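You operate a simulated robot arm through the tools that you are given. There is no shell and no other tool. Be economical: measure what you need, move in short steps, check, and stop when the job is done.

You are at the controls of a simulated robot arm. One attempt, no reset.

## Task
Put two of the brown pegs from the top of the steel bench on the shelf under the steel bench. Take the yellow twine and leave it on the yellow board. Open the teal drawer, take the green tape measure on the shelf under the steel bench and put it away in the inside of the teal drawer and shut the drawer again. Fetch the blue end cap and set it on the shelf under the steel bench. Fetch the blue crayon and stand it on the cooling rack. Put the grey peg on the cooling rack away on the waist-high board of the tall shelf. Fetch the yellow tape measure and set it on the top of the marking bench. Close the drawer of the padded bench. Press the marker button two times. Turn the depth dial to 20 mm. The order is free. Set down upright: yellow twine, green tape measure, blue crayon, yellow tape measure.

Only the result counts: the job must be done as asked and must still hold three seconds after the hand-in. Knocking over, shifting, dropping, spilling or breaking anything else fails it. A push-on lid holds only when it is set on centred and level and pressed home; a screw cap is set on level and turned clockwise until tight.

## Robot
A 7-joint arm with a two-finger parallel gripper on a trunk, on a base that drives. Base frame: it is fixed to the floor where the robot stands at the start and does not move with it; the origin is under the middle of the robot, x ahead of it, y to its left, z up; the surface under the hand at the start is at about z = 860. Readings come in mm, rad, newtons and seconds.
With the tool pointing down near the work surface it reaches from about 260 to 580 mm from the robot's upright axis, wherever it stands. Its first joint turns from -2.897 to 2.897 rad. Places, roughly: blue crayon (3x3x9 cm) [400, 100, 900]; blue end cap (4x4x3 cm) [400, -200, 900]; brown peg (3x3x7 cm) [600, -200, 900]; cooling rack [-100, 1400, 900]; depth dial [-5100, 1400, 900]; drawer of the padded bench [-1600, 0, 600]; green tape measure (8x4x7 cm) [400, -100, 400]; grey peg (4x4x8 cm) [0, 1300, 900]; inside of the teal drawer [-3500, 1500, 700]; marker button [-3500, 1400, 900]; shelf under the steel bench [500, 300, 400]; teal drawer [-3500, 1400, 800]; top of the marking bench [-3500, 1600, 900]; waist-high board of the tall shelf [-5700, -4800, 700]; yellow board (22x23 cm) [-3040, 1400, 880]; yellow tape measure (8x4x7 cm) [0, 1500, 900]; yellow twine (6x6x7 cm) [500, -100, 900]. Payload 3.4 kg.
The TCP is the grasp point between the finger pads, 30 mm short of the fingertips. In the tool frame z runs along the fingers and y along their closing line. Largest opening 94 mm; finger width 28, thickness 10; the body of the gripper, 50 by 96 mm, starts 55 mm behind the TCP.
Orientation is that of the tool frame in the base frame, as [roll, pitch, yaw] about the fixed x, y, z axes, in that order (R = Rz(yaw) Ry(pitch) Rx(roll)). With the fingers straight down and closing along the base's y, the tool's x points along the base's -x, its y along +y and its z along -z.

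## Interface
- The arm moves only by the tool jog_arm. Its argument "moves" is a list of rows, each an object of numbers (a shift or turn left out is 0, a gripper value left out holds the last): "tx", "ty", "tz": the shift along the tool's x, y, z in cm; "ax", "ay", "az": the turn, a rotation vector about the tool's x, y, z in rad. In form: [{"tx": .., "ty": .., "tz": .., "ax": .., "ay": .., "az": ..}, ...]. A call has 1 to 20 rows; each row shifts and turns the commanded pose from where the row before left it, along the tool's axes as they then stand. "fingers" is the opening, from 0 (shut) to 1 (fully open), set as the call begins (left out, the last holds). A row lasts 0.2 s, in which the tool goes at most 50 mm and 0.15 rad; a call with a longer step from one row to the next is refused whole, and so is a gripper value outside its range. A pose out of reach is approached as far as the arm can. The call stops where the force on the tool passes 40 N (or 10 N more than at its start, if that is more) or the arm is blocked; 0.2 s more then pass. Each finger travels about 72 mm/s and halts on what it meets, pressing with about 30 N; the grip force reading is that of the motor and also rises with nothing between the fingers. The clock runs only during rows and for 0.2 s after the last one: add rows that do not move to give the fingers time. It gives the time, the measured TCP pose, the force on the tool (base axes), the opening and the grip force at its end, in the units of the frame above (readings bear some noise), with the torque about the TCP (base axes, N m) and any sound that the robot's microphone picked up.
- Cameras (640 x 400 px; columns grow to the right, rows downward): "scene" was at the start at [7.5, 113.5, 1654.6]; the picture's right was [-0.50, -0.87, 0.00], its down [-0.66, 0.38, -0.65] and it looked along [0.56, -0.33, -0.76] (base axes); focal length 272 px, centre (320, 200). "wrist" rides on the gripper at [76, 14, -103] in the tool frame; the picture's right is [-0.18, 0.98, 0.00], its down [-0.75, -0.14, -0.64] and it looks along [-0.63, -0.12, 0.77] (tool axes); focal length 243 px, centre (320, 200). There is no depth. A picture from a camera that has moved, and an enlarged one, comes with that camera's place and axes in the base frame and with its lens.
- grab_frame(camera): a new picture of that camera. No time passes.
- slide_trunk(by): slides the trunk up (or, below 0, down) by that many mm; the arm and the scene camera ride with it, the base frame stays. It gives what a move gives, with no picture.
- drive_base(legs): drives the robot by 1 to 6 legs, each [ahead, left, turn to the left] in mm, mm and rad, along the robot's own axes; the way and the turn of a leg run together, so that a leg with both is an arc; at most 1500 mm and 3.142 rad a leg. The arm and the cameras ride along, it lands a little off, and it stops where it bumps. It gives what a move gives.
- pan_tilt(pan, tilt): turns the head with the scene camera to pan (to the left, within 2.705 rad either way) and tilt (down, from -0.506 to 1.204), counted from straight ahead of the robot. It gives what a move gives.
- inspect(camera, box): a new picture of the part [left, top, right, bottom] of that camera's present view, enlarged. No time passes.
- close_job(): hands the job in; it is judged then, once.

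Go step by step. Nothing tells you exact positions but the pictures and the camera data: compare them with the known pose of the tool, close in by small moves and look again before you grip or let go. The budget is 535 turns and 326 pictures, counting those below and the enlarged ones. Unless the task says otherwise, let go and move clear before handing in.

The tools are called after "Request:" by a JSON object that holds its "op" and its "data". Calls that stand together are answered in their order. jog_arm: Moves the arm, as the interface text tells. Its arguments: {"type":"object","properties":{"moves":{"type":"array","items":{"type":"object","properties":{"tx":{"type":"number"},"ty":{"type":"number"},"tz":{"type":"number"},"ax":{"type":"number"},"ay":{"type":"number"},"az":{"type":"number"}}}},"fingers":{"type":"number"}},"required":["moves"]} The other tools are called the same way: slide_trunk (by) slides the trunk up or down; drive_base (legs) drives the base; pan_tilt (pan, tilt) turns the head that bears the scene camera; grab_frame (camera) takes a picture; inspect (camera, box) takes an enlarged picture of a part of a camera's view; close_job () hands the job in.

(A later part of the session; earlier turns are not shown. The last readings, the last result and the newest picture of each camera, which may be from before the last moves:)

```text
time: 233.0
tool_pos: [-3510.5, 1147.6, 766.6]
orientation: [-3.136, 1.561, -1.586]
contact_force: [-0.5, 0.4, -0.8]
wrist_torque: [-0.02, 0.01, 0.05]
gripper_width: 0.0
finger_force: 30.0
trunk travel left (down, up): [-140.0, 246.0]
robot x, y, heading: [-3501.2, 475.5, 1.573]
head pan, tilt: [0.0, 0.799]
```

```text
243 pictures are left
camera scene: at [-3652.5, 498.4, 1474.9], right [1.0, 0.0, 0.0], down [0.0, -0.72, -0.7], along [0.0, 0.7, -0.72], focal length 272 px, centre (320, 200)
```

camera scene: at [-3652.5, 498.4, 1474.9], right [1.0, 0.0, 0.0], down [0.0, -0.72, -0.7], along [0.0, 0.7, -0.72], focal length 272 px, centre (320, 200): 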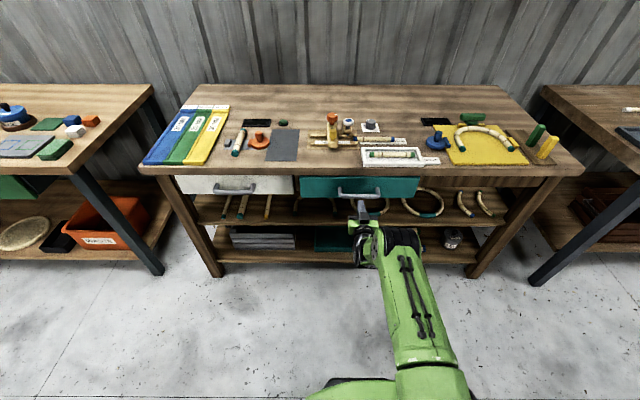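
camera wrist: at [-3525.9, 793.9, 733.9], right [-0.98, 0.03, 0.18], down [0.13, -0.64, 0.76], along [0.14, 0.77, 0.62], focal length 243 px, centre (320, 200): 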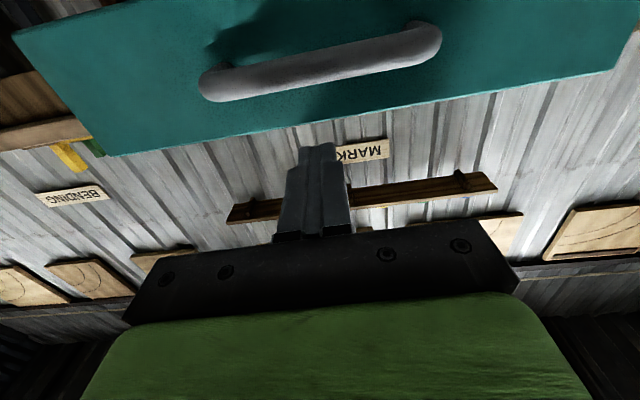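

Request:
{"op": "jog_arm", "data": {"moves": [{"tz": 0.8}, {"tz": 0.8}, {"tz": 0.8}, {"tz": 0.8}, {"tz": 0.8}]}}

Request:
{"op": "grab_frame", "data": {"camera": "wrist"}}

```text
time: 234.2
tool_pos: [-3510.4, 1184.1, 767.6]
orientation: [-3.127, 1.564, -1.579]
contact_force: [1.2, -14.6, 2.1]
wrist_torque: [0.03, 0.0, 0.12]
gripper_width: 0.1
finger_force: 30.1
trunk travel left (down, up): [-140.0, 246.0]
robot x, y, heading: [-3502.9, 474.5, 1.579]
head pan, tilt: [0.0, 0.799]
```

```text
242 pictures are left
camera wrist: at [-3528.0, 1081.0, 691.4], right [-0.98, 0.02, 0.18], down [0.13, -0.64, 0.76], along [0.14, 0.77, 0.62], focal length 243 px, centre (320, 200)
```

wrist: 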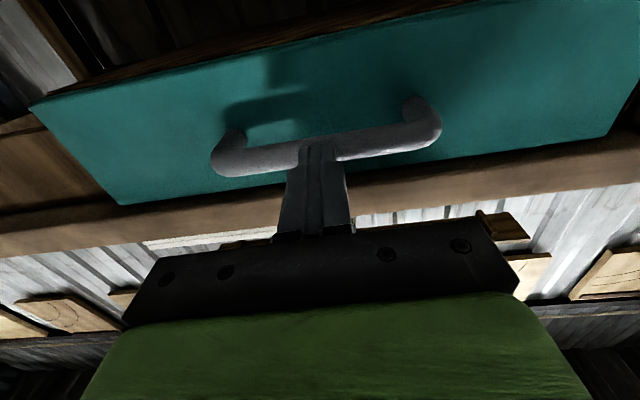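

Request:
{"op": "jog_arm", "data": {"moves": [{"tz": 0.4}, {"tz": 0.4}, {}]}}

```text
time: 234.7
tool_pos: [-3510.9, 1185.3, 767.3]
orientation: [-3.131, 1.564, -1.584]
contact_force: [0.6, -30.2, 10.5]
wrist_torque: [0.28, 0.05, 0.15]
gripper_width: 0.1
finger_force: 29.4
trunk travel left (down, up): [-140.0, 246.0]
robot x, y, heading: [-3499.6, 474.8, 1.578]
head pan, tilt: [0.0, 0.799]
stopped in row 2: the force on the tool passed its limit at 45 N (the readings are from after the stop); the commanded pose is now the measured one
```

The drawer is shut. Back off, raise, point the hand down for the marker button.

Request:
{"op": "drive_base", "data": {"legs": [[-130, 0, 0]]}}

Request:
{"op": "slide_trunk", "data": {"by": 246}}

Request:
{"op": "jog_arm", "data": {"moves": [{"tx": -3, "ay": 0.142}, {"tx": -3, "ay": 0.142}, {"tx": -3, "ay": 0.142}, {"tx": -3, "ay": 0.142}, {"ay": 0.142}, {"ay": 0.142}, {"ay": 0.142}, {"ay": 0.142}, {"ay": 0.142}, {"ay": 0.142}, {"ay": 0.142}]}}

Request:
{"op": "grab_frame", "data": {"camera": "wrist"}}

```text
time: 236.0
tool_pos: [-3508.4, 1055.8, 764.7]
orientation: [-3.109, 1.557, -1.562]
contact_force: [0.9, 0.8, -0.1]
wrist_torque: [-0.01, -0.01, -0.01]
gripper_width: 0.0
finger_force: 30.4
trunk travel left (down, up): [-140.0, 246.0]
robot x, y, heading: [-3498.7, 342.8, 1.573]
head pan, tilt: [0.0, 0.799]
```

```text
time: 238.5
tool_pos: [-3508.5, 1055.8, 1007.5]
orientation: [-3.109, 1.556, -1.562]
contact_force: [0.6, 0.2, -0.4]
wrist_torque: [0.02, -0.02, -0.01]
gripper_width: 0.1
finger_force: 30.0
trunk travel left (down, up): [-386.0, 0.0]
robot x, y, heading: [-3503.6, 341.1, 1.573]
head pan, tilt: [0.0, 0.799]
```

```text
time: 240.9
tool_pos: [-3507.8, 972.6, 1109.7]
orientation: [3.141, 0.132, -1.594]
contact_force: [0.0, 1.0, 0.5]
wrist_torque: [-0.04, 0.02, -0.02]
gripper_width: 0.0
finger_force: 30.5
out of reach, approached as far as the arm can: row 6, 7, 8, 9, 10, 11
trunk travel left (down, up): [-386.0, 0.0]
robot x, y, heading: [-3495.5, 340.0, 1.571]
head pan, tilt: [0.0, 0.799]
```

```text
241 pictures are left
camera wrist: at [-3524.2, 882.6, 1201.1], right [-0.98, 0.21, 0.02], down [0.16, 0.66, 0.74], along [0.14, 0.72, -0.68], focal length 243 px, centre (320, 200)
```

wrist: 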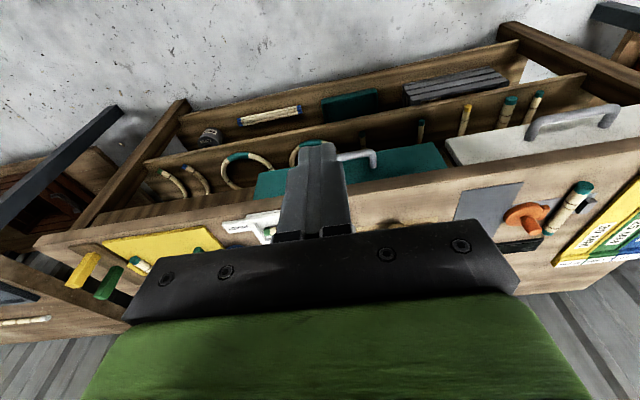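

Request:
{"op": "drive_base", "data": {"legs": [[400, 40, 0]]}}

Request:
{"op": "grab_frame", "data": {"camera": "wrist"}}

Request:
{"op": "grab_frame", "data": {"camera": "scene"}}

```text
time: 243.4
tool_pos: [-3551.2, 1374.0, 1109.3]
orientation: [-3.141, 0.134, -1.592]
contact_force: [-0.4, 0.0, 0.1]
wrist_torque: [-0.01, 0.01, -0.02]
gripper_width: 0.0
finger_force: 29.6
trunk travel left (down, up): [-386.0, 0.0]
robot x, y, heading: [-3541.9, 746.3, 1.576]
head pan, tilt: [0.0, 0.799]
```

```text
240 pictures are left
camera wrist: at [-3568.0, 1283.1, 1201.5], right [-0.98, 0.2, 0.02], down [0.15, 0.66, 0.74], along [0.13, 0.73, -0.67], focal length 243 px, centre (320, 200)
```

wrist: 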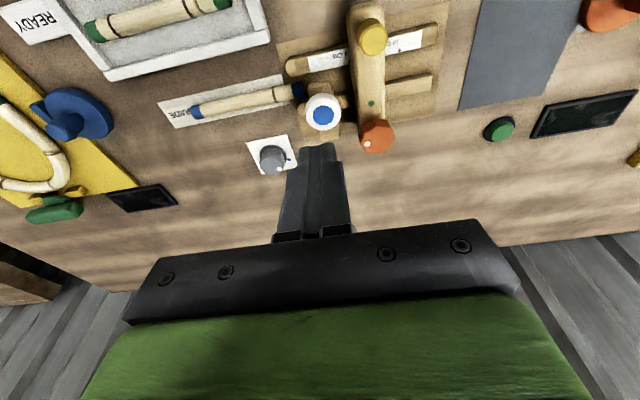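

```text
239 pictures are left
camera scene: at [-3693.6, 765.7, 1719.7], right [1.0, 0.0, 0.0], down [0.0, -0.72, -0.7], along [0.0, 0.7, -0.72], focal length 272 px, centre (320, 200)
```

scene: 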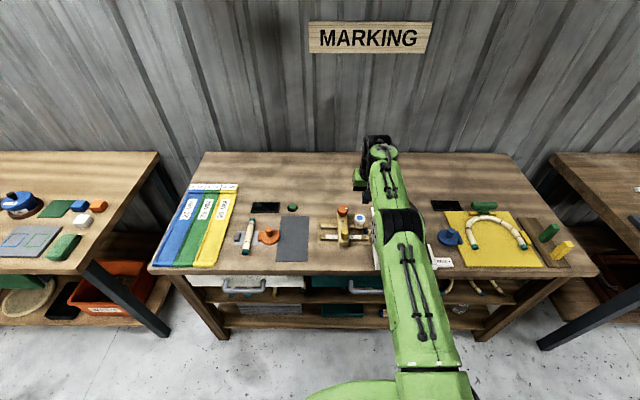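

The blue/white marker button is confirmed near (-3551,1415, top≈950). Move above it.

Request:
{"op": "jog_arm", "data": {"moves": [{"tx": -1.1}, {"tx": -1.1}, {"tz": 3.5}, {"tz": 3.5}, {"tz": 3.0}]}}

Request:
{"op": "grab_frame", "data": {"camera": "wrist"}}

```text
time: 244.6
tool_pos: [-3548.3, 1371.3, 1022.8]
orientation: [-3.141, 0.135, -1.593]
contact_force: [-0.5, -0.7, 0.3]
wrist_torque: [0.04, 0.01, 0.02]
gripper_width: 0.0
finger_force: 30.1
out of reach, approached as far as the arm can: row 1, 2, 4, 5
trunk travel left (down, up): [-386.0, 0.0]
robot x, y, heading: [-3541.9, 746.2, 1.578]
head pan, tilt: [0.0, 0.799]
```

```text
238 pictures are left
camera wrist: at [-3565.3, 1281.2, 1114.0], right [-0.98, 0.2, 0.02], down [0.15, 0.66, 0.74], along [0.13, 0.73, -0.67], focal length 243 px, centre (320, 200)
```

wrist: 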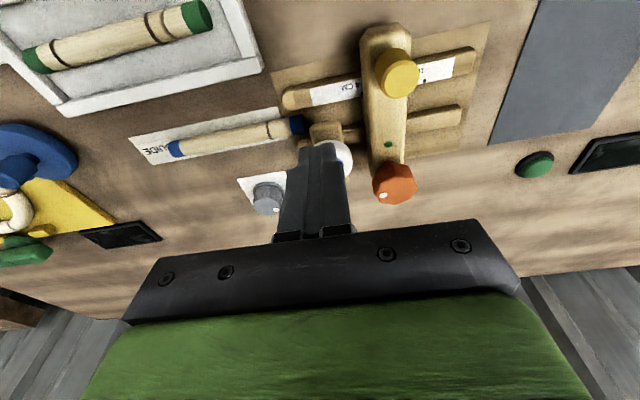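

Request:
{"op": "drive_base", "data": {"legs": [[60, 0, 0]]}}

Request:
{"op": "grab_frame", "data": {"camera": "wrist"}}

```text
time: 245.6
tool_pos: [-3548.9, 1431.8, 1021.7]
orientation: [-3.141, 0.133, -1.592]
contact_force: [0.4, 0.9, -1.2]
wrist_torque: [-0.05, 0.0, 0.0]
gripper_width: 0.1
finger_force: 30.2
trunk travel left (down, up): [-386.0, 0.0]
robot x, y, heading: [-3540.7, 808.0, 1.572]
head pan, tilt: [0.0, 0.799]
```

```text
237 pictures are left
camera wrist: at [-3565.7, 1342.0, 1113.5], right [-0.98, 0.2, 0.02], down [0.15, 0.66, 0.74], along [0.13, 0.73, -0.68], focal length 243 px, centre (320, 200)
```

wrist: 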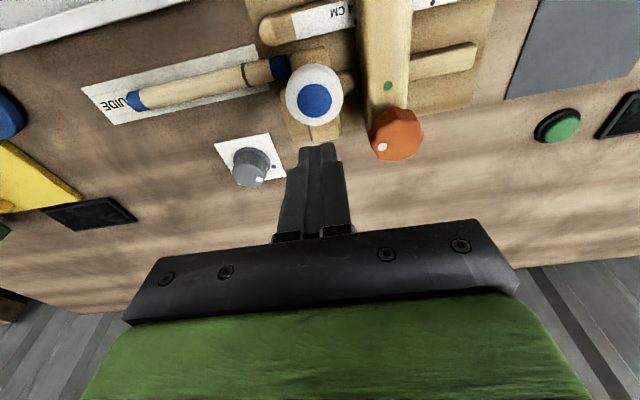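

Request:
{"op": "jog_arm", "data": {"moves": [{"tx": 2.2, "ty": 0.3}, {"tz": 1.5}, {"tz": 1.3}, {}]}}

Request:
{"op": "grab_frame", "data": {"camera": "wrist"}}

```text
time: 246.6
tool_pos: [-3553.3, 1412.5, 991.7]
orientation: [-3.141, 0.137, -1.59]
contact_force: [-0.4, 0.0, -0.9]
wrist_torque: [0.0, 0.01, 0.0]
gripper_width: 0.1
finger_force: 29.6
trunk travel left (down, up): [-386.0, 0.0]
robot x, y, heading: [-3544.5, 803.0, 1.573]
head pan, tilt: [0.0, 0.799]
```

```text
236 pictures are left
camera wrist: at [-3569.9, 1323.1, 1083.1], right [-0.98, 0.2, 0.02], down [0.15, 0.66, 0.74], along [0.13, 0.73, -0.67], focal length 243 px, centre (320, 200)
```

wrist: 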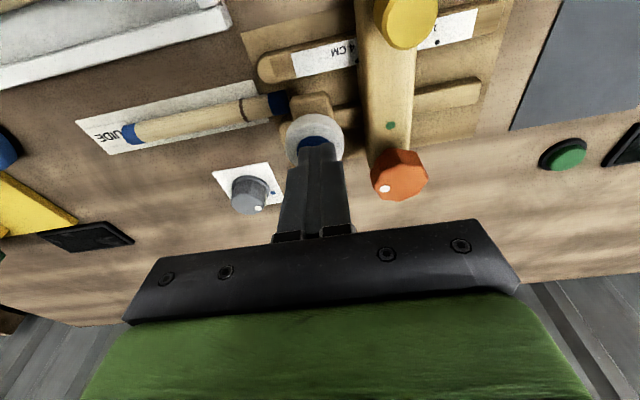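

Request:
{"op": "jog_arm", "data": {"moves": [{"tz": 0.5}, {"tz": 0.4}, {"tz": 0.4}, {}]}}

```text
time: 247.6
tool_pos: [-3552.6, 1413.8, 979.0]
orientation: [-3.141, 0.137, -1.59]
contact_force: [1.1, 0.3, 1.6]
wrist_torque: [0.01, -0.01, 0.0]
gripper_width: 0.0
finger_force: 29.9
trunk travel left (down, up): [-386.0, 0.0]
robot x, y, heading: [-3542.4, 804.4, 1.577]
head pan, tilt: [0.0, 0.799]
```

Request:
{"op": "jog_arm", "data": {"moves": [{"tz": 0.2}, {"tz": 0.2}, {"tz": 0.2}]}}

```text
time: 248.4
tool_pos: [-3552.7, 1414.8, 973.7]
orientation: [-3.14, 0.133, -1.592]
contact_force: [-0.9, -0.3, 0.9]
wrist_torque: [-0.06, 0.05, 0.02]
gripper_width: 0.0
finger_force: 30.4
trunk travel left (down, up): [-386.0, 0.0]
robot x, y, heading: [-3539.9, 804.1, 1.575]
head pan, tilt: [0.0, 0.799]
heard: click
```

A click: first press registered. Lift clear, then press once more.

Request:
{"op": "jog_arm", "data": {"moves": [{"tz": -0.6}, {"tz": -0.8}, {"tz": -0.6}, {}, {}]}}

Request:
{"op": "grab_frame", "data": {"camera": "wrist"}}

```text
time: 249.6
tool_pos: [-3552.0, 1411.8, 993.4]
orientation: [3.141, 0.138, -1.592]
contact_force: [0.2, 0.4, 0.0]
wrist_torque: [0.0, 0.03, 0.02]
gripper_width: 0.0
finger_force: 29.7
trunk travel left (down, up): [-386.0, 0.0]
robot x, y, heading: [-3542.6, 802.3, 1.573]
head pan, tilt: [0.0, 0.799]
```

```text
235 pictures are left
camera wrist: at [-3568.9, 1322.6, 1084.7], right [-0.98, 0.2, 0.02], down [0.15, 0.66, 0.74], along [0.13, 0.73, -0.67], focal length 243 px, centre (320, 200)
```

wrist: 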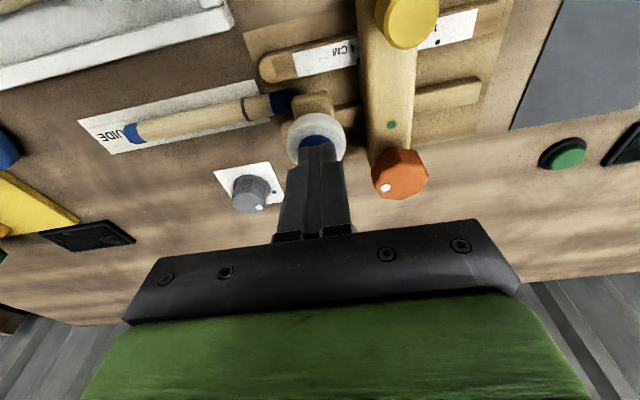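

Request:
{"op": "jog_arm", "data": {"moves": [{"tz": 0.6}, {"tz": 0.7}, {"tz": 0.35}, {"tz": 0.3}]}}

```text
time: 250.6
tool_pos: [-3552.0, 1414.6, 975.4]
orientation: [-3.141, 0.137, -1.592]
contact_force: [-0.1, -1.1, 2.1]
wrist_torque: [-0.08, 0.0, 0.0]
gripper_width: 0.1
finger_force: 30.0
trunk travel left (down, up): [-386.0, 0.0]
robot x, y, heading: [-3543.8, 803.6, 1.578]
head pan, tilt: [0.0, 0.799]
```

Request:
{"op": "jog_arm", "data": {"moves": [{"tz": 0.2}]}}

```text
time: 251.0
tool_pos: [-3552.1, 1415.5, 972.8]
orientation: [-3.141, 0.134, -1.591]
contact_force: [-0.8, -0.6, 3.1]
wrist_torque: [-0.06, 0.03, 0.0]
gripper_width: 0.0
finger_force: 29.9
trunk travel left (down, up): [-386.0, 0.0]
robot x, y, heading: [-3541.7, 801.6, 1.577]
head pan, tilt: [0.0, 0.799]
heard: click
```

Second press registered. Lift and go on to the depth dial near x=-5100.

Request:
{"op": "jog_arm", "data": {"moves": [{"tz": -3}, {"tz": -3}, {"tz": -3}, {"tz": -3}]}}

Request:
{"op": "drive_base", "data": {"legs": [[-280, 0, 0], [0, 1450, 0]]}}

Request:
{"op": "pan_tilt", "data": {"pan": 0.15, "tilt": 0.8}}

Request:
{"op": "grab_frame", "data": {"camera": "scene"}}

```text
time: 252.0
tool_pos: [-3551.9, 1400.3, 1091.7]
orientation: [3.141, 0.136, -1.591]
contact_force: [-1.0, -0.1, -0.5]
wrist_torque: [0.02, 0.0, -0.03]
gripper_width: 0.0
finger_force: 30.0
trunk travel left (down, up): [-386.0, 0.0]
robot x, y, heading: [-3541.7, 800.7, 1.575]
head pan, tilt: [0.0, 0.799]
```

```text
time: 260.8
tool_pos: [-5025.5, 1106.4, 1091.5]
orientation: [-3.141, 0.137, -1.577]
contact_force: [-0.5, -0.2, -0.2]
wrist_torque: [0.01, 0.0, 0.01]
gripper_width: 0.1
finger_force: 30.4
trunk travel left (down, up): [-386.0, 0.0]
robot x, y, heading: [-5006.9, 511.4, 1.593]
head pan, tilt: [0.0, 0.799]
```

```text
time: 261.5
tool_pos: [-5026.6, 1106.6, 1091.8]
orientation: [-3.141, 0.137, -1.576]
contact_force: [-0.8, 0.2, -0.3]
wrist_torque: [0.03, -0.01, -0.02]
gripper_width: 0.0
finger_force: 29.8
trunk travel left (down, up): [-386.0, 0.0]
robot x, y, heading: [-5008.0, 506.6, 1.588]
head pan, tilt: [0.15, 0.799]
```

```text
234 pictures are left
camera scene: at [-5171.5, 527.0, 1719.7], right [0.99, 0.17, 0.0], down [0.12, -0.71, -0.7], along [-0.12, 0.69, -0.72], focal length 272 px, centre (320, 200)
```

scene: 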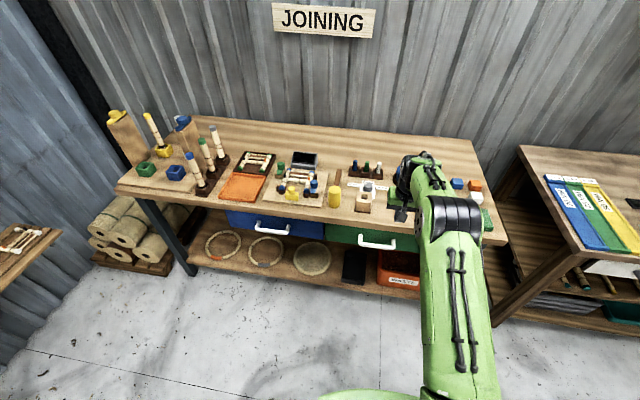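

Request:
{"op": "inspect", "data": {"camera": "scene", "box": [200, 130, 400, 230]}}

Request:
{"op": "grab_frame", "data": {"camera": "wrist"}}

```text
3.20 times, centred on (300, 180) of scene
camera zoom: at [-5171.5, 527.0, 1719.7], right [0.99, 0.17, 0.0], down [0.12, -0.71, -0.7], along [-0.12, 0.69, -0.72], focal length 872 px, centre (384, 264)
```

zoom: 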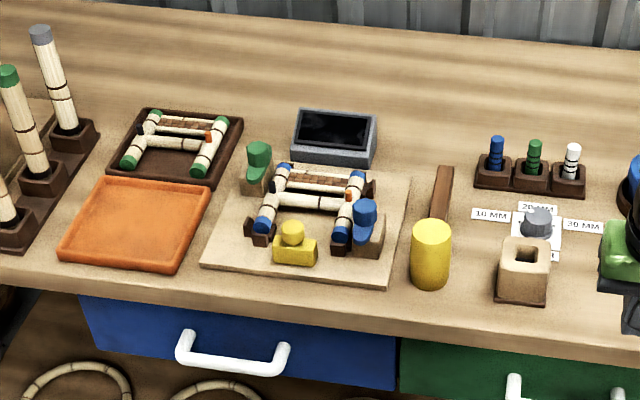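

```text
232 pictures are left
camera wrist: at [-5041.2, 1016.3, 1182.7], right [-0.98, 0.19, 0.02], down [0.14, 0.66, 0.74], along [0.12, 0.73, -0.67], focal length 243 px, centre (320, 200)
```

wrist: 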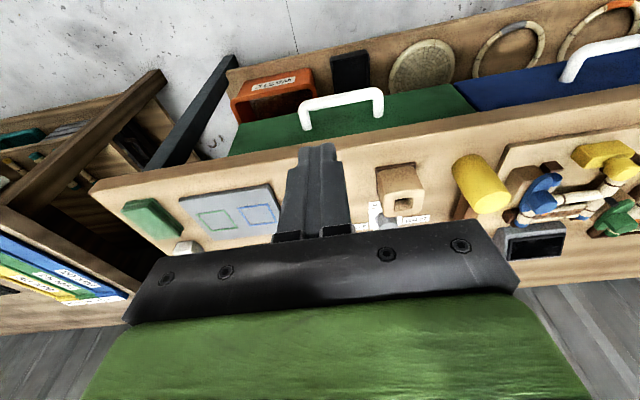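

The depth dial (grey knob, labels 10/20/30) is near (-5111,1439), behind a wooden block. Move over it for a close look.

Request:
{"op": "drive_base", "data": {"legs": [[280, 85, -0.015]]}}

Request:
{"op": "grab_frame", "data": {"camera": "wrist"}}

Request:
{"op": "pan_tilt", "data": {"pan": -0.1, "tilt": 1.0}}

Request:
{"op": "grab_frame", "data": {"camera": "scene"}}

```text
time: 263.5
tool_pos: [-5107.4, 1384.2, 1091.2]
orientation: [-3.141, 0.134, -1.591]
contact_force: [-0.1, -0.2, 0.9]
wrist_torque: [-0.03, -0.01, -0.01]
gripper_width: 0.2
finger_force: 30.2
trunk travel left (down, up): [-386.0, 0.0]
robot x, y, heading: [-5098.7, 788.4, 1.581]
head pan, tilt: [0.15, 0.799]
```

```text
231 pictures are left
camera wrist: at [-5123.6, 1294.7, 1182.5], right [-0.98, 0.2, 0.02], down [0.15, 0.66, 0.74], along [0.13, 0.73, -0.67], focal length 243 px, centre (320, 200)
```

wrist: 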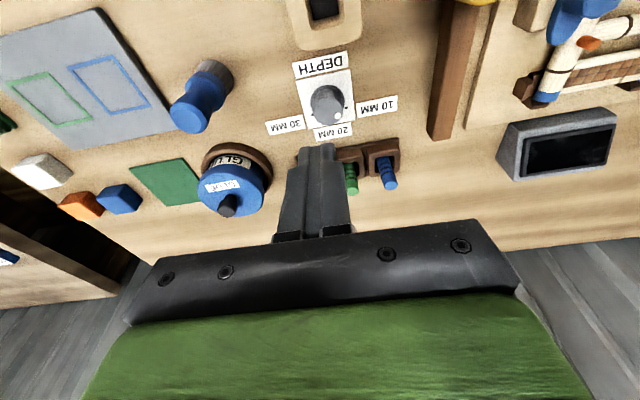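

```text
time: 264.3
tool_pos: [-5106.8, 1383.9, 1092.6]
orientation: [3.141, 0.137, -1.59]
contact_force: [-0.3, -0.1, -0.3]
wrist_torque: [0.0, 0.01, -0.01]
gripper_width: 0.1
finger_force: 30.4
trunk travel left (down, up): [-386.0, 0.0]
robot x, y, heading: [-5097.2, 789.0, 1.572]
head pan, tilt: [-0.099, 1.0]
```

```text
230 pictures are left
camera scene: at [-5240.8, 796.0, 1704.6], right [1.0, -0.09, 0.0], down [-0.08, -0.84, -0.54], along [0.05, 0.54, -0.84], focal length 272 px, centre (320, 200)
```

scene: 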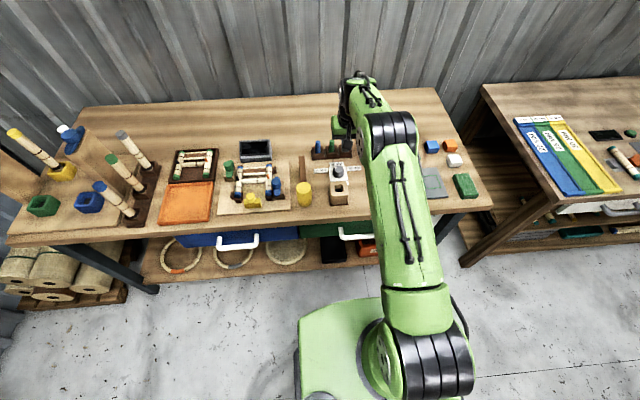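

Request:
{"op": "inspect", "data": {"camera": "wrist", "box": [250, 40, 410, 160]}}

```text
3.33 times, centred on (330, 100) of wrist
camera zoom: at [-5123.4, 1294.0, 1182.8], right [-0.98, 0.2, 0.02], down [0.15, 0.66, 0.74], along [0.13, 0.73, -0.67], focal length 809 px, centre (287, 533)
```

zoom: 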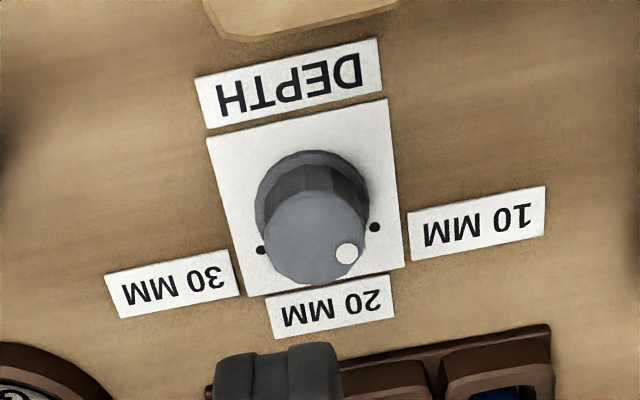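

The pointer dot sits at the 10 MM mark; 20 MM is straight back (+y), about 50° clockwise from above. Dial centre about (-5111,1449). Move closer and make the hand vertical.

Request:
{"op": "drive_base", "data": {"legs": [[90, 0, 0]]}}

Request:
{"op": "jog_arm", "data": {"fingers": 1, "moves": [{"ay": 0.137}, {"tx": 1.0, "ty": 0.4}, {}, {}]}}

Request:
{"op": "grab_frame", "data": {"camera": "wrist"}}

```text
time: 265.4
tool_pos: [-5107.5, 1472.1, 1090.7]
orientation: [3.141, 0.136, -1.59]
contact_force: [0.9, 0.4, -0.4]
wrist_torque: [-0.02, 0.0, 0.02]
gripper_width: 0.1
finger_force: 30.3
trunk travel left (down, up): [-386.0, 0.0]
robot x, y, heading: [-5097.8, 874.9, 1.578]
head pan, tilt: [-0.099, 1.0]
```

```text
time: 266.4
tool_pos: [-5113.7, 1460.9, 1091.8]
orientation: [-3.141, 0.0, -1.594]
contact_force: [-0.4, 0.5, -0.1]
wrist_torque: [-0.01, 0.02, 0.01]
gripper_width: 93.8
finger_force: 0.3
trunk travel left (down, up): [-386.0, 0.0]
robot x, y, heading: [-5096.9, 874.1, 1.575]
head pan, tilt: [-0.099, 1.0]
```

```text
228 pictures are left
camera wrist: at [-5128.5, 1384.7, 1194.1], right [-0.98, 0.2, 0.0], down [0.16, 0.75, 0.64], along [0.13, 0.63, -0.77], focal length 243 px, centre (320, 200)
```

wrist: 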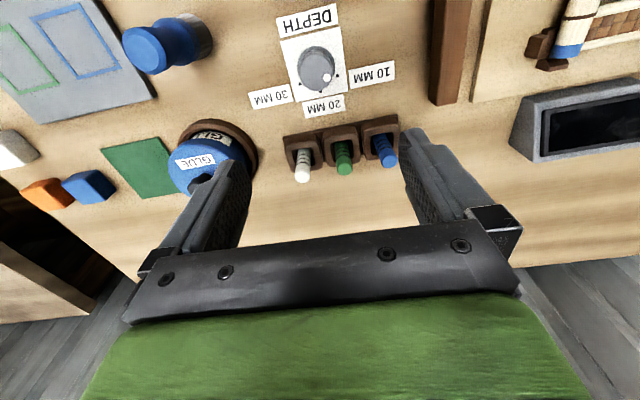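

Request:
{"op": "jog_arm", "data": {"moves": [{"tx": 1.4, "ty": -0.2}, {"tz": 3.5}, {"tz": 3.5}, {"tz": 3.5}, {"tz": 2.5}]}}

Request:
{"op": "grab_frame", "data": {"camera": "wrist"}}

```text
time: 267.6
tool_pos: [-5109.1, 1447.6, 962.0]
orientation: [3.139, -0.003, -1.589]
contact_force: [-0.6, -0.3, -0.4]
wrist_torque: [-0.02, 0.02, 0.0]
gripper_width: 94.2
finger_force: 0.0
trunk travel left (down, up): [-386.0, 0.0]
robot x, y, heading: [-5101.2, 873.6, 1.578]
head pan, tilt: [-0.099, 1.0]
```

```text
227 pictures are left
camera wrist: at [-5125.1, 1370.8, 1064.1], right [-0.98, 0.2, 0.0], down [0.16, 0.75, 0.64], along [0.13, 0.63, -0.77], focal length 243 px, centre (320, 200)
```

wrist: 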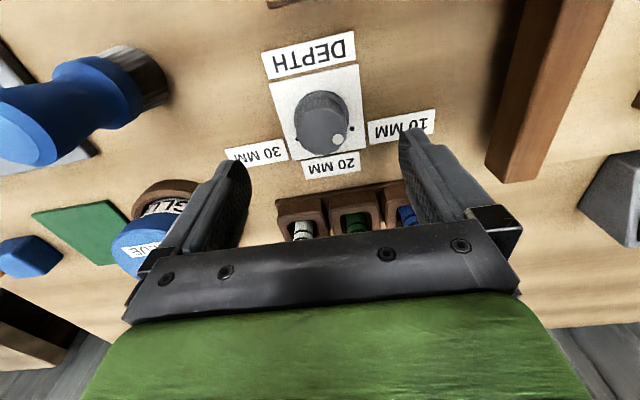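

Request:
{"op": "jog_arm", "data": {"moves": [{"tz": 2.5, "ty": 0.2}, {"tz": 2.2}, {"tz": 1.5}]}}

Request:
{"op": "grab_frame", "data": {"camera": "wrist"}}

```text
time: 268.4
tool_pos: [-5111.0, 1449.2, 900.1]
orientation: [-3.141, -0.003, -1.59]
contact_force: [0.3, -0.2, 0.1]
wrist_torque: [0.0, -0.05, 0.01]
gripper_width: 93.9
finger_force: 0.1
trunk travel left (down, up): [-386.0, 0.0]
robot x, y, heading: [-5098.6, 878.3, 1.573]
head pan, tilt: [-0.099, 1.0]
```

```text
226 pictures are left
camera wrist: at [-5127.0, 1371.7, 1002.7], right [-0.98, 0.2, 0.0], down [0.16, 0.75, 0.64], along [0.13, 0.63, -0.77], focal length 243 px, centre (320, 200)
```

wrist: 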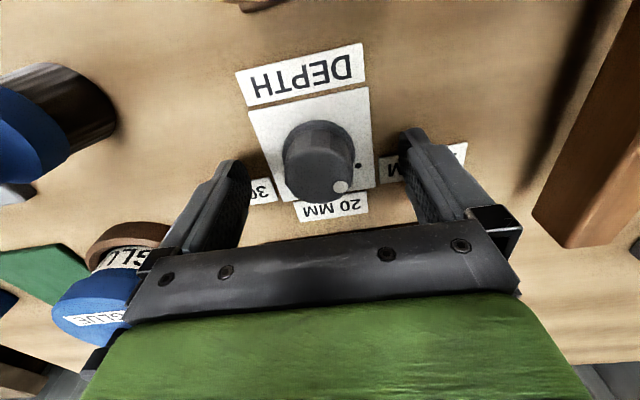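

Request:
{"op": "jog_arm", "data": {"fingers": 0, "moves": [{}, {}, {}, {}]}}

Request:
{"op": "jog_arm", "data": {"moves": [{"az": 0.13}, {"az": 0.13}, {"az": 0.13}, {"az": 0.13}, {"az": 0.13}, {"az": 0.13}, {}]}}

Request:
{"op": "grab_frame", "data": {"camera": "wrist"}}

```text
time: 269.4
tool_pos: [-5109.9, 1448.5, 900.1]
orientation: [-3.141, -0.002, -1.592]
contact_force: [4.3, -0.1, -1.9]
wrist_torque: [0.13, 0.21, 0.01]
gripper_width: 39.6
finger_force: 45.2
trunk travel left (down, up): [-386.0, 0.0]
robot x, y, heading: [-5097.3, 873.9, 1.577]
head pan, tilt: [-0.099, 1.0]
```

```text
time: 271.0
tool_pos: [-5111.2, 1448.4, 900.5]
orientation: [3.139, 0.001, -2.373]
contact_force: [4.8, 10.7, 13.6]
wrist_torque: [-0.38, -0.18, -0.04]
gripper_width: 39.4
finger_force: 45.0
trunk travel left (down, up): [-386.0, 0.0]
robot x, y, heading: [-5096.8, 873.8, 1.575]
head pan, tilt: [-0.099, 1.0]
```

```text
225 pictures are left
camera wrist: at [-5175.9, 1404.5, 1002.5], right [-0.55, 0.83, 0.0], down [0.64, 0.42, 0.64], along [0.54, 0.36, -0.77], focal length 243 px, centre (320, 200)
```

wrist: 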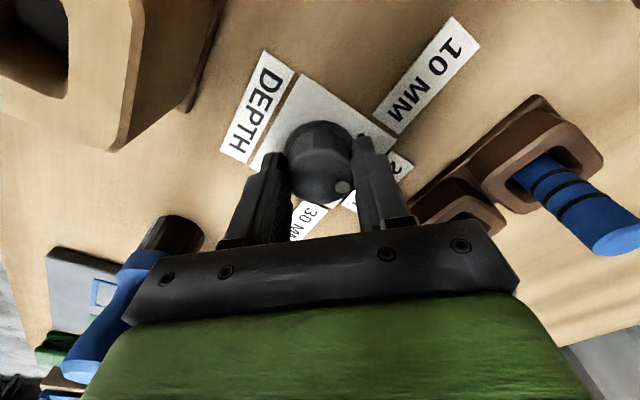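

Request:
{"op": "inspect", "data": {"camera": "wrist", "box": [260, 90, 420, 210]}}

```text
3.33 times, centred on (340, 150) of wrist
camera zoom: at [-5175.9, 1404.5, 1002.5], right [-0.55, 0.83, 0.0], down [0.64, 0.42, 0.64], along [0.54, 0.36, -0.77], focal length 809 px, centre (253, 367)
```

zoom: 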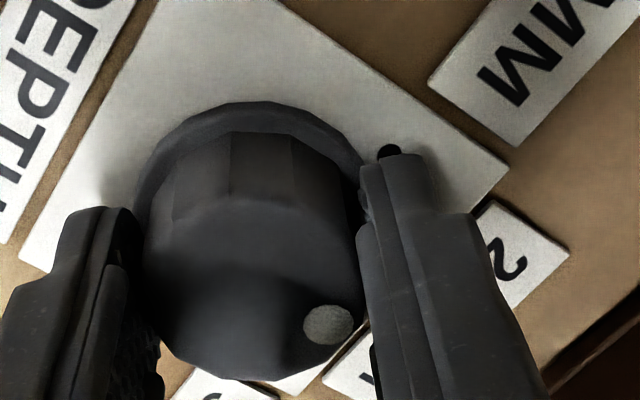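

Request:
{"op": "jog_arm", "data": {"fingers": 1, "moves": [{}, {}, {}, {}, {"tz": -3}, {"tz": -3}, {"az": -0.13}, {"az": -0.13}, {"az": -0.13}, {"az": -0.13}, {"az": -0.13}, {"az": -0.13}]}}

Request:
{"op": "inspect", "data": {"camera": "wrist", "box": [240, 60, 400, 180]}}

```text
time: 273.6
tool_pos: [-5110.8, 1447.7, 959.6]
orientation: [3.139, -0.002, -1.589]
contact_force: [-0.3, -0.3, -0.2]
wrist_torque: [0.0, 0.03, 0.0]
gripper_width: 94.2
finger_force: 0.0
trunk travel left (down, up): [-386.0, 0.0]
robot x, y, heading: [-5096.8, 877.7, 1.575]
head pan, tilt: [-0.099, 1.0]
```

```text
3.33 times, centred on (320, 120) of wrist
camera zoom: at [-5127.2, 1371.2, 1062.1], right [-0.98, 0.2, 0.0], down [0.15, 0.75, 0.64], along [0.13, 0.63, -0.77], focal length 809 px, centre (320, 467)
```

zoom: 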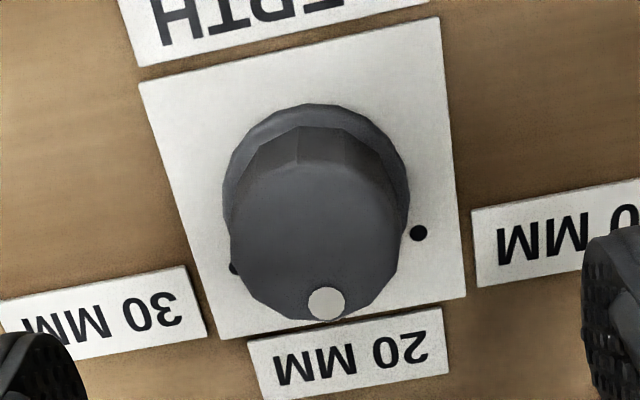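

The dot points straight at 20 MM. Now lift, retract, and drive to the padded bench's drawer near (-1600,0).

Request:
{"op": "jog_arm", "data": {"fingers": 0, "moves": [{"tz": -3.5}, {"tz": -3.5}, {"tz": -3.5}, {"tz": -3, "tx": 3}, {"tx": 4}, {"tx": 4}, {"tx": 4}]}}

Request:
{"op": "drive_base", "data": {"legs": [[-300, 0, 0], [0, -1500, 0], [0, -1500, 0], [0, -300, 0]]}}

Request:
{"op": "pan_tilt", "data": {"pan": -2.6, "tilt": 0.7}}

Request:
{"op": "grab_frame", "data": {"camera": "scene"}}

```text
time: 275.2
tool_pos: [-5113.6, 1298.2, 1094.8]
orientation: [3.14, -0.001, -1.592]
contact_force: [-0.1, -0.1, 0.0]
wrist_torque: [0.01, -0.03, 0.01]
gripper_width: 0.0
finger_force: 30.2
trunk travel left (down, up): [-386.0, 0.0]
robot x, y, heading: [-5096.1, 875.5, 1.578]
head pan, tilt: [-0.099, 1.0]
```

```text
time: 292.9
tool_pos: [-1807.3, 976.4, 1094.8]
orientation: [-3.141, -0.001, -1.63]
contact_force: [0.2, -1.8, -0.2]
wrist_torque: [0.06, 0.01, 0.02]
gripper_width: 0.0
finger_force: 30.4
trunk travel left (down, up): [-386.0, 0.0]
robot x, y, heading: [-1809.9, 551.8, 1.536]
head pan, tilt: [-0.099, 1.0]
```

```text
time: 295.1
tool_pos: [-1808.0, 975.0, 1095.0]
orientation: [-3.141, -0.001, -1.628]
contact_force: [0.4, -0.1, -0.4]
wrist_torque: [0.04, 0.01, -0.05]
gripper_width: 0.1
finger_force: 30.2
trunk travel left (down, up): [-386.0, 0.0]
robot x, y, heading: [-1810.0, 550.2, 1.537]
head pan, tilt: [-2.601, 0.7]
```

```text
222 pictures are left
camera scene: at [-1920.2, 422.7, 1727.9], right [-0.87, -0.49, 0.0], down [-0.31, 0.56, -0.77], along [0.37, -0.67, -0.64], focal length 272 px, centre (320, 200)
```

scene: 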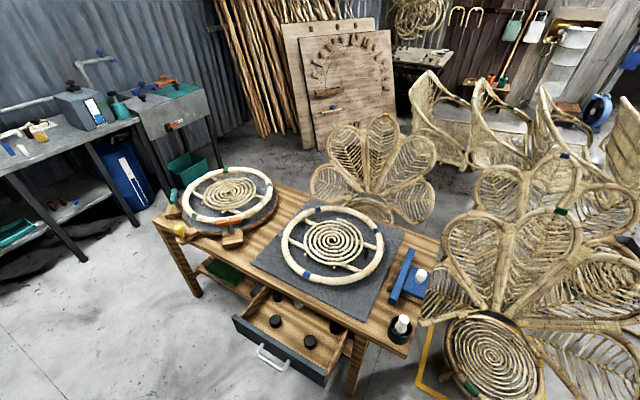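

The drawer stands open toward +y, with its handle near (-1570,160). I turn to face it and lower a forward-tilted hand.

Request:
{"op": "drive_base", "data": {"legs": [[0, -230, 0], [0, 0, -3.11]]}}

Request:
{"op": "jog_arm", "data": {"moves": [{"ay": -0.14}, {"ay": -0.14}, {"ay": -0.14}, {"ay": -0.14}, {"ay": -0.12}]}}

Request:
{"op": "pan_tilt", "data": {"pan": 0, "tilt": 0.9}}

Request:
{"op": "grab_frame", "data": {"camera": "scene"}}

Request:
{"op": "grab_frame", "data": {"camera": "wrist"}}

```text
time: 304.1
tool_pos: [-1558.6, 119.1, 1094.8]
orientation: [-3.14, -0.003, 1.553]
contact_force: [0.0, 0.5, -0.6]
wrist_torque: [-0.02, -0.01, 0.04]
gripper_width: 0.0
finger_force: 30.0
trunk travel left (down, up): [-386.0, 0.0]
robot x, y, heading: [-1573.5, 543.0, -1.566]
head pan, tilt: [-2.601, 0.7]
```

```text
time: 305.3
tool_pos: [-1559.3, 118.1, 1094.4]
orientation: [3.14, 0.678, 1.553]
contact_force: [-0.8, -0.3, 0.7]
wrist_torque: [0.0, 0.0, 0.0]
gripper_width: 0.0
finger_force: 29.7
trunk travel left (down, up): [-386.0, 0.0]
robot x, y, heading: [-1577.5, 543.8, -1.568]
head pan, tilt: [-2.601, 0.7]
```

```text
time: 307.7
tool_pos: [-1559.0, 119.2, 1093.8]
orientation: [-3.141, 0.677, 1.553]
contact_force: [-0.8, -0.2, 0.2]
wrist_torque: [0.01, 0.0, 0.01]
gripper_width: 0.0
finger_force: 29.7
trunk travel left (down, up): [-386.0, 0.0]
robot x, y, heading: [-1576.7, 544.6, -1.563]
head pan, tilt: [0.0, 0.901]
```

```text
221 pictures are left
camera scene: at [-1424.2, 529.2, 1711.8], right [-1.0, -0.01, 0.0], down [-0.01, 0.78, -0.62], along [0.0, -0.62, -0.78], focal length 272 px, centre (320, 200)
```

scene: 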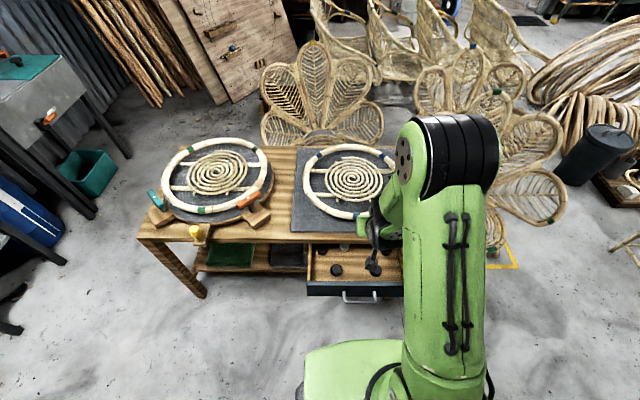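

```text
220 pictures are left
camera wrist: at [-1543.0, 240.5, 1126.5], right [0.98, -0.16, 0.11], down [-0.14, -0.18, 0.97], along [-0.14, -0.97, -0.2], focal length 243 px, centre (320, 200)
```

wrist: 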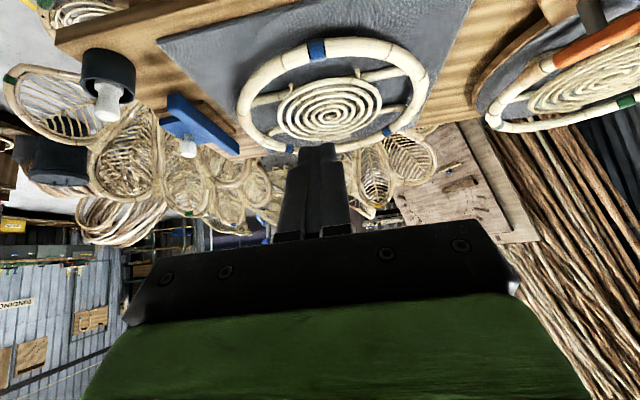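

Request:
{"op": "drive_base", "data": {"legs": [[-150, 0, 0]]}}

Request:
{"op": "slide_trunk", "data": {"by": -386}}

Request:
{"op": "jog_arm", "data": {"moves": [{"tz": 2, "tx": 1.6}, {"tz": 1.5, "tx": 1.2, "ty": 1}, {}]}}

Request:
{"op": "grab_frame", "data": {"camera": "wrist"}}

```text
time: 309.0
tool_pos: [-1559.8, 270.4, 1093.7]
orientation: [3.141, 0.68, 1.555]
contact_force: [0.3, 0.6, 0.3]
wrist_torque: [-0.03, 0.0, 0.05]
gripper_width: 0.0
finger_force: 31.1
trunk travel left (down, up): [-386.0, 0.0]
robot x, y, heading: [-1576.0, 696.5, -1.566]
head pan, tilt: [0.0, 0.901]
```

```text
time: 312.8
tool_pos: [-1559.9, 270.8, 710.9]
orientation: [-3.141, 0.68, 1.557]
contact_force: [0.9, -0.3, 0.0]
wrist_torque: [-0.03, 0.02, 0.0]
gripper_width: 0.0
finger_force: 29.7
trunk travel left (down, up): [0.0, 386.0]
robot x, y, heading: [-1579.4, 694.4, -1.564]
head pan, tilt: [0.0, 0.901]
```

```text
time: 313.6
tool_pos: [-1548.7, 270.4, 665.8]
orientation: [-3.141, 0.679, 1.555]
contact_force: [-0.4, -0.5, 0.4]
wrist_torque: [-0.02, -0.01, 0.02]
gripper_width: 0.0
finger_force: 30.5
trunk travel left (down, up): [0.0, 386.0]
robot x, y, heading: [-1577.9, 697.0, -1.561]
head pan, tilt: [0.0, 0.901]
```

```text
219 pictures are left
camera wrist: at [-1533.6, 392.1, 696.8], right [0.98, -0.16, 0.12], down [-0.14, -0.18, 0.97], along [-0.13, -0.97, -0.2], focal length 243 px, centre (320, 200)
```

wrist: 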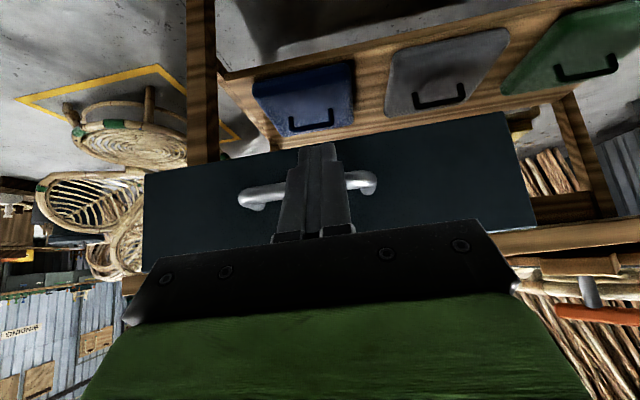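

Request:
{"op": "jog_arm", "data": {"moves": [{"ty": -2.7}, {"tz": 0.4, "tx": 0.3}, {}]}}

Request:
{"op": "drive_base", "data": {"legs": [[180, 0, 0]]}}

Request:
{"op": "grab_frame", "data": {"camera": "scene"}}

```text
time: 314.4
tool_pos: [-1576.1, 271.1, 660.5]
orientation: [-3.14, 0.679, 1.553]
contact_force: [-0.4, 0.1, -0.5]
wrist_torque: [-0.02, -0.02, 0.01]
gripper_width: 0.0
finger_force: 29.7
trunk travel left (down, up): [0.0, 386.0]
robot x, y, heading: [-1579.3, 696.1, -1.562]
head pan, tilt: [0.0, 0.901]
```

```text
time: 315.8
tool_pos: [-1575.9, 93.8, 659.5]
orientation: [-3.141, 0.676, 1.553]
contact_force: [-0.4, -0.5, 0.2]
wrist_torque: [-0.01, -0.01, -0.01]
gripper_width: 0.0
finger_force: 29.4
trunk travel left (down, up): [0.0, 386.0]
robot x, y, heading: [-1574.9, 519.7, -1.561]
head pan, tilt: [0.0, 0.901]
```

```text
218 pictures are left
camera scene: at [-1424.0, 503.6, 1327.3], right [-1.0, -0.01, 0.0], down [-0.01, 0.78, -0.62], along [0.0, -0.62, -0.78], focal length 272 px, centre (320, 200)
```

scene: 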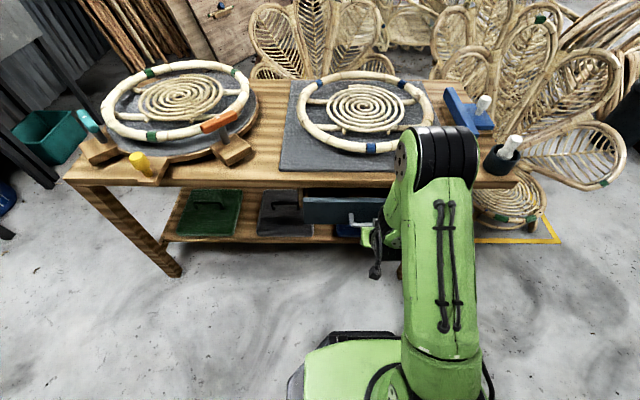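

Request:
{"op": "drive_base", "data": {"legs": [[35, 0, 0]]}}

Request:
{"op": "jog_arm", "data": {"moves": [{"tz": 0.5, "tx": -0.62}, {"tz": 0.5, "tx": -0.62}, {"tz": 0.5, "tx": -0.62}, {"tz": 0.5, "tx": -0.62}, {"tz": 0.5, "tx": -0.62}, {"tz": 0.5, "tx": -0.62}, {"tz": 0.5, "tx": -0.62}, {"tz": 0.5, "tx": -0.62}]}}

Request:
{"op": "grab_frame", "data": {"camera": "wrist"}}

```text
time: 316.7
tool_pos: [-1576.0, 57.7, 659.4]
orientation: [-3.141, 0.676, 1.555]
contact_force: [0.4, 0.0, 0.4]
wrist_torque: [-0.01, -0.05, 0.02]
gripper_width: 0.1
finger_force: 29.4
trunk travel left (down, up): [0.0, 386.0]
robot x, y, heading: [-1574.6, 480.0, -1.563]
head pan, tilt: [0.0, 0.901]
```

```text
time: 317.8
tool_pos: [-1574.5, 34.2, 658.8]
orientation: [3.139, 0.665, 1.555]
contact_force: [-0.6, 21.7, 25.8]
wrist_torque: [-0.47, 0.01, 0.06]
gripper_width: 0.1
finger_force: 30.0
trunk travel left (down, up): [0.0, 386.0]
robot x, y, heading: [-1575.1, 486.3, -1.561]
head pan, tilt: [0.0, 0.901]
stopped in row 5: the force on the tool passed its limit at 50 N (the readings are from after the stop); the commanded pose is now the measured one
```

```text
217 pictures are left
camera wrist: at [-1559.3, 155.6, 693.3], right [0.98, -0.16, 0.11], down [-0.15, -0.19, 0.97], along [-0.14, -0.97, -0.21], focal length 243 px, centre (320, 200)
```

wrist: 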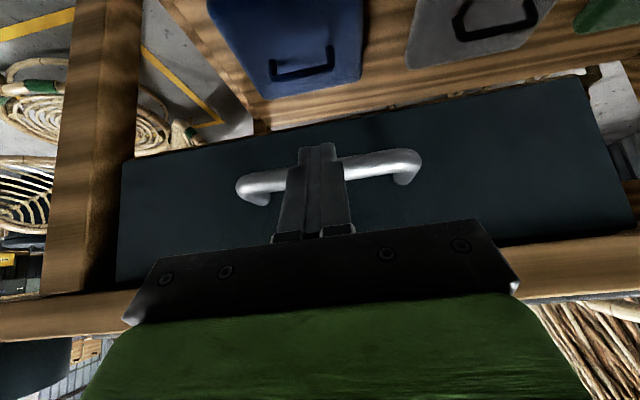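

Request:
{"op": "drive_base", "data": {"legs": [[-150, 0, 0]]}}

Request:
{"op": "grab_frame", "data": {"camera": "scene"}}

Request:
{"op": "grab_frame", "data": {"camera": "wrist"}}

```text
time: 319.1
tool_pos: [-1576.2, 179.4, 657.0]
orientation: [3.141, 0.662, 1.555]
contact_force: [-0.1, 0.1, 0.5]
wrist_torque: [0.01, -0.01, -0.02]
gripper_width: 0.0
finger_force: 30.1
trunk travel left (down, up): [0.0, 386.0]
robot x, y, heading: [-1575.6, 629.3, -1.56]
head pan, tilt: [0.0, 0.901]
```

```text
216 pictures are left
camera scene: at [-1424.8, 618.2, 1327.3], right [-1.0, -0.01, 0.0], down [-0.01, 0.78, -0.62], along [0.01, -0.62, -0.78], focal length 272 px, centre (320, 200)
```

scene: 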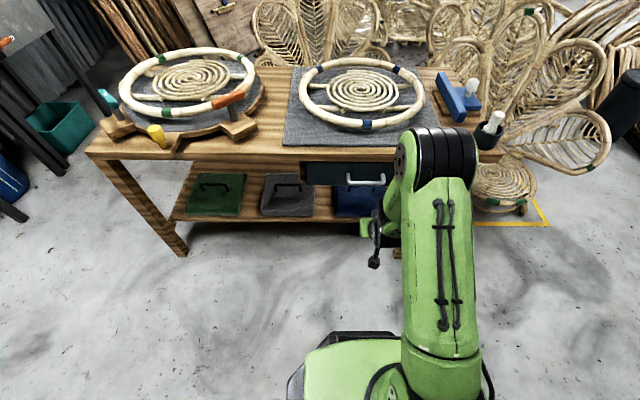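

```text
215 pictures are left
camera wrist: at [-1560.0, 301.4, 691.3], right [0.98, -0.16, 0.11], down [-0.14, -0.2, 0.97], along [-0.13, -0.97, -0.22], focal length 243 px, centre (320, 200)
```

wrist: 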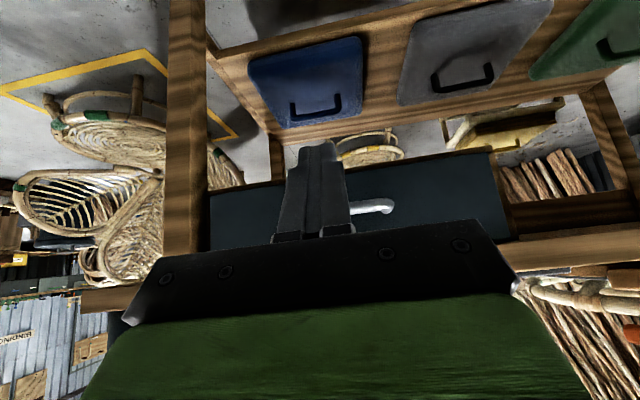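

Request:
{"op": "inspect", "data": {"camera": "scene", "box": [280, 130, 420, 220]}}

```text
4.44 times, centred on (350, 175) of scene
camera zoom: at [-1424.8, 618.2, 1327.3], right [-1.0, -0.01, 0.0], down [-0.01, 0.78, -0.62], along [0.01, -0.62, -0.78], focal length 1210 px, centre (187, 311)
```

zoom: 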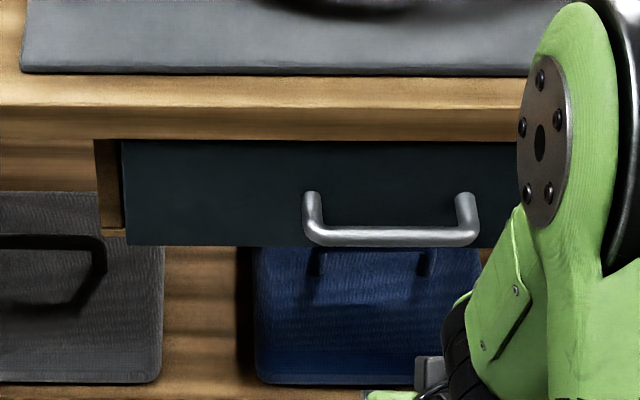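

The padded bench's drawer is shut. Next I return to the steel bench for the crayon.

Request:
{"op": "slide_trunk", "data": {"by": 386}}

Request:
{"op": "drive_base", "data": {"legs": [[0, 1215, 0], [0, 0, 1.56], [0, -560, 0]]}}

Request:
{"op": "pan_tilt", "data": {"pan": 0, "tilt": 0.8}}

Request:
{"op": "grab_frame", "data": {"camera": "scene"}}

```text
time: 322.9
tool_pos: [-1575.7, 180.2, 1041.8]
orientation: [-3.141, 0.661, 1.553]
contact_force: [0.1, -0.4, -0.8]
wrist_torque: [0.0, -0.02, 0.01]
gripper_width: 0.0
finger_force: 30.0
trunk travel left (down, up): [-386.0, 0.0]
robot x, y, heading: [-1575.9, 628.4, -1.569]
head pan, tilt: [0.0, 0.901]
```

```text
time: 335.6
tool_pos: [80.2, 50.3, 1042.2]
orientation: [3.14, 0.662, 3.069]
contact_force: [0.3, -0.5, 0.1]
wrist_torque: [0.01, 0.03, 0.01]
gripper_width: 0.0
finger_force: 30.1
trunk travel left (down, up): [-386.0, 0.0]
robot x, y, heading: [-373.8, 74.1, -0.05]
head pan, tilt: [0.0, 0.901]
```

```text
time: 336.3
tool_pos: [78.7, 50.6, 1041.6]
orientation: [3.14, 0.662, 3.068]
contact_force: [0.1, 0.8, 0.4]
wrist_torque: [0.0, 0.01, -0.01]
gripper_width: 0.1
finger_force: 29.8
trunk travel left (down, up): [-386.0, 0.0]
robot x, y, heading: [-372.1, 75.1, -0.052]
head pan, tilt: [0.0, 0.799]
```

```text
213 pictures are left
camera scene: at [-343.5, 225.3, 1719.7], right [-0.05, -1.0, 0.0], down [-0.72, 0.03, -0.7], along [0.7, -0.03, -0.72], focal length 272 px, centre (320, 200)
```

scene: 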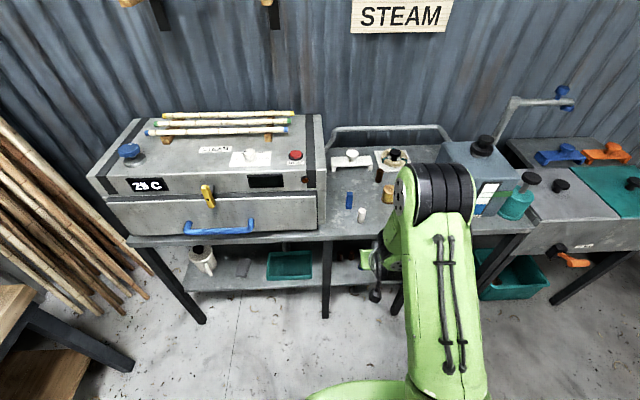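

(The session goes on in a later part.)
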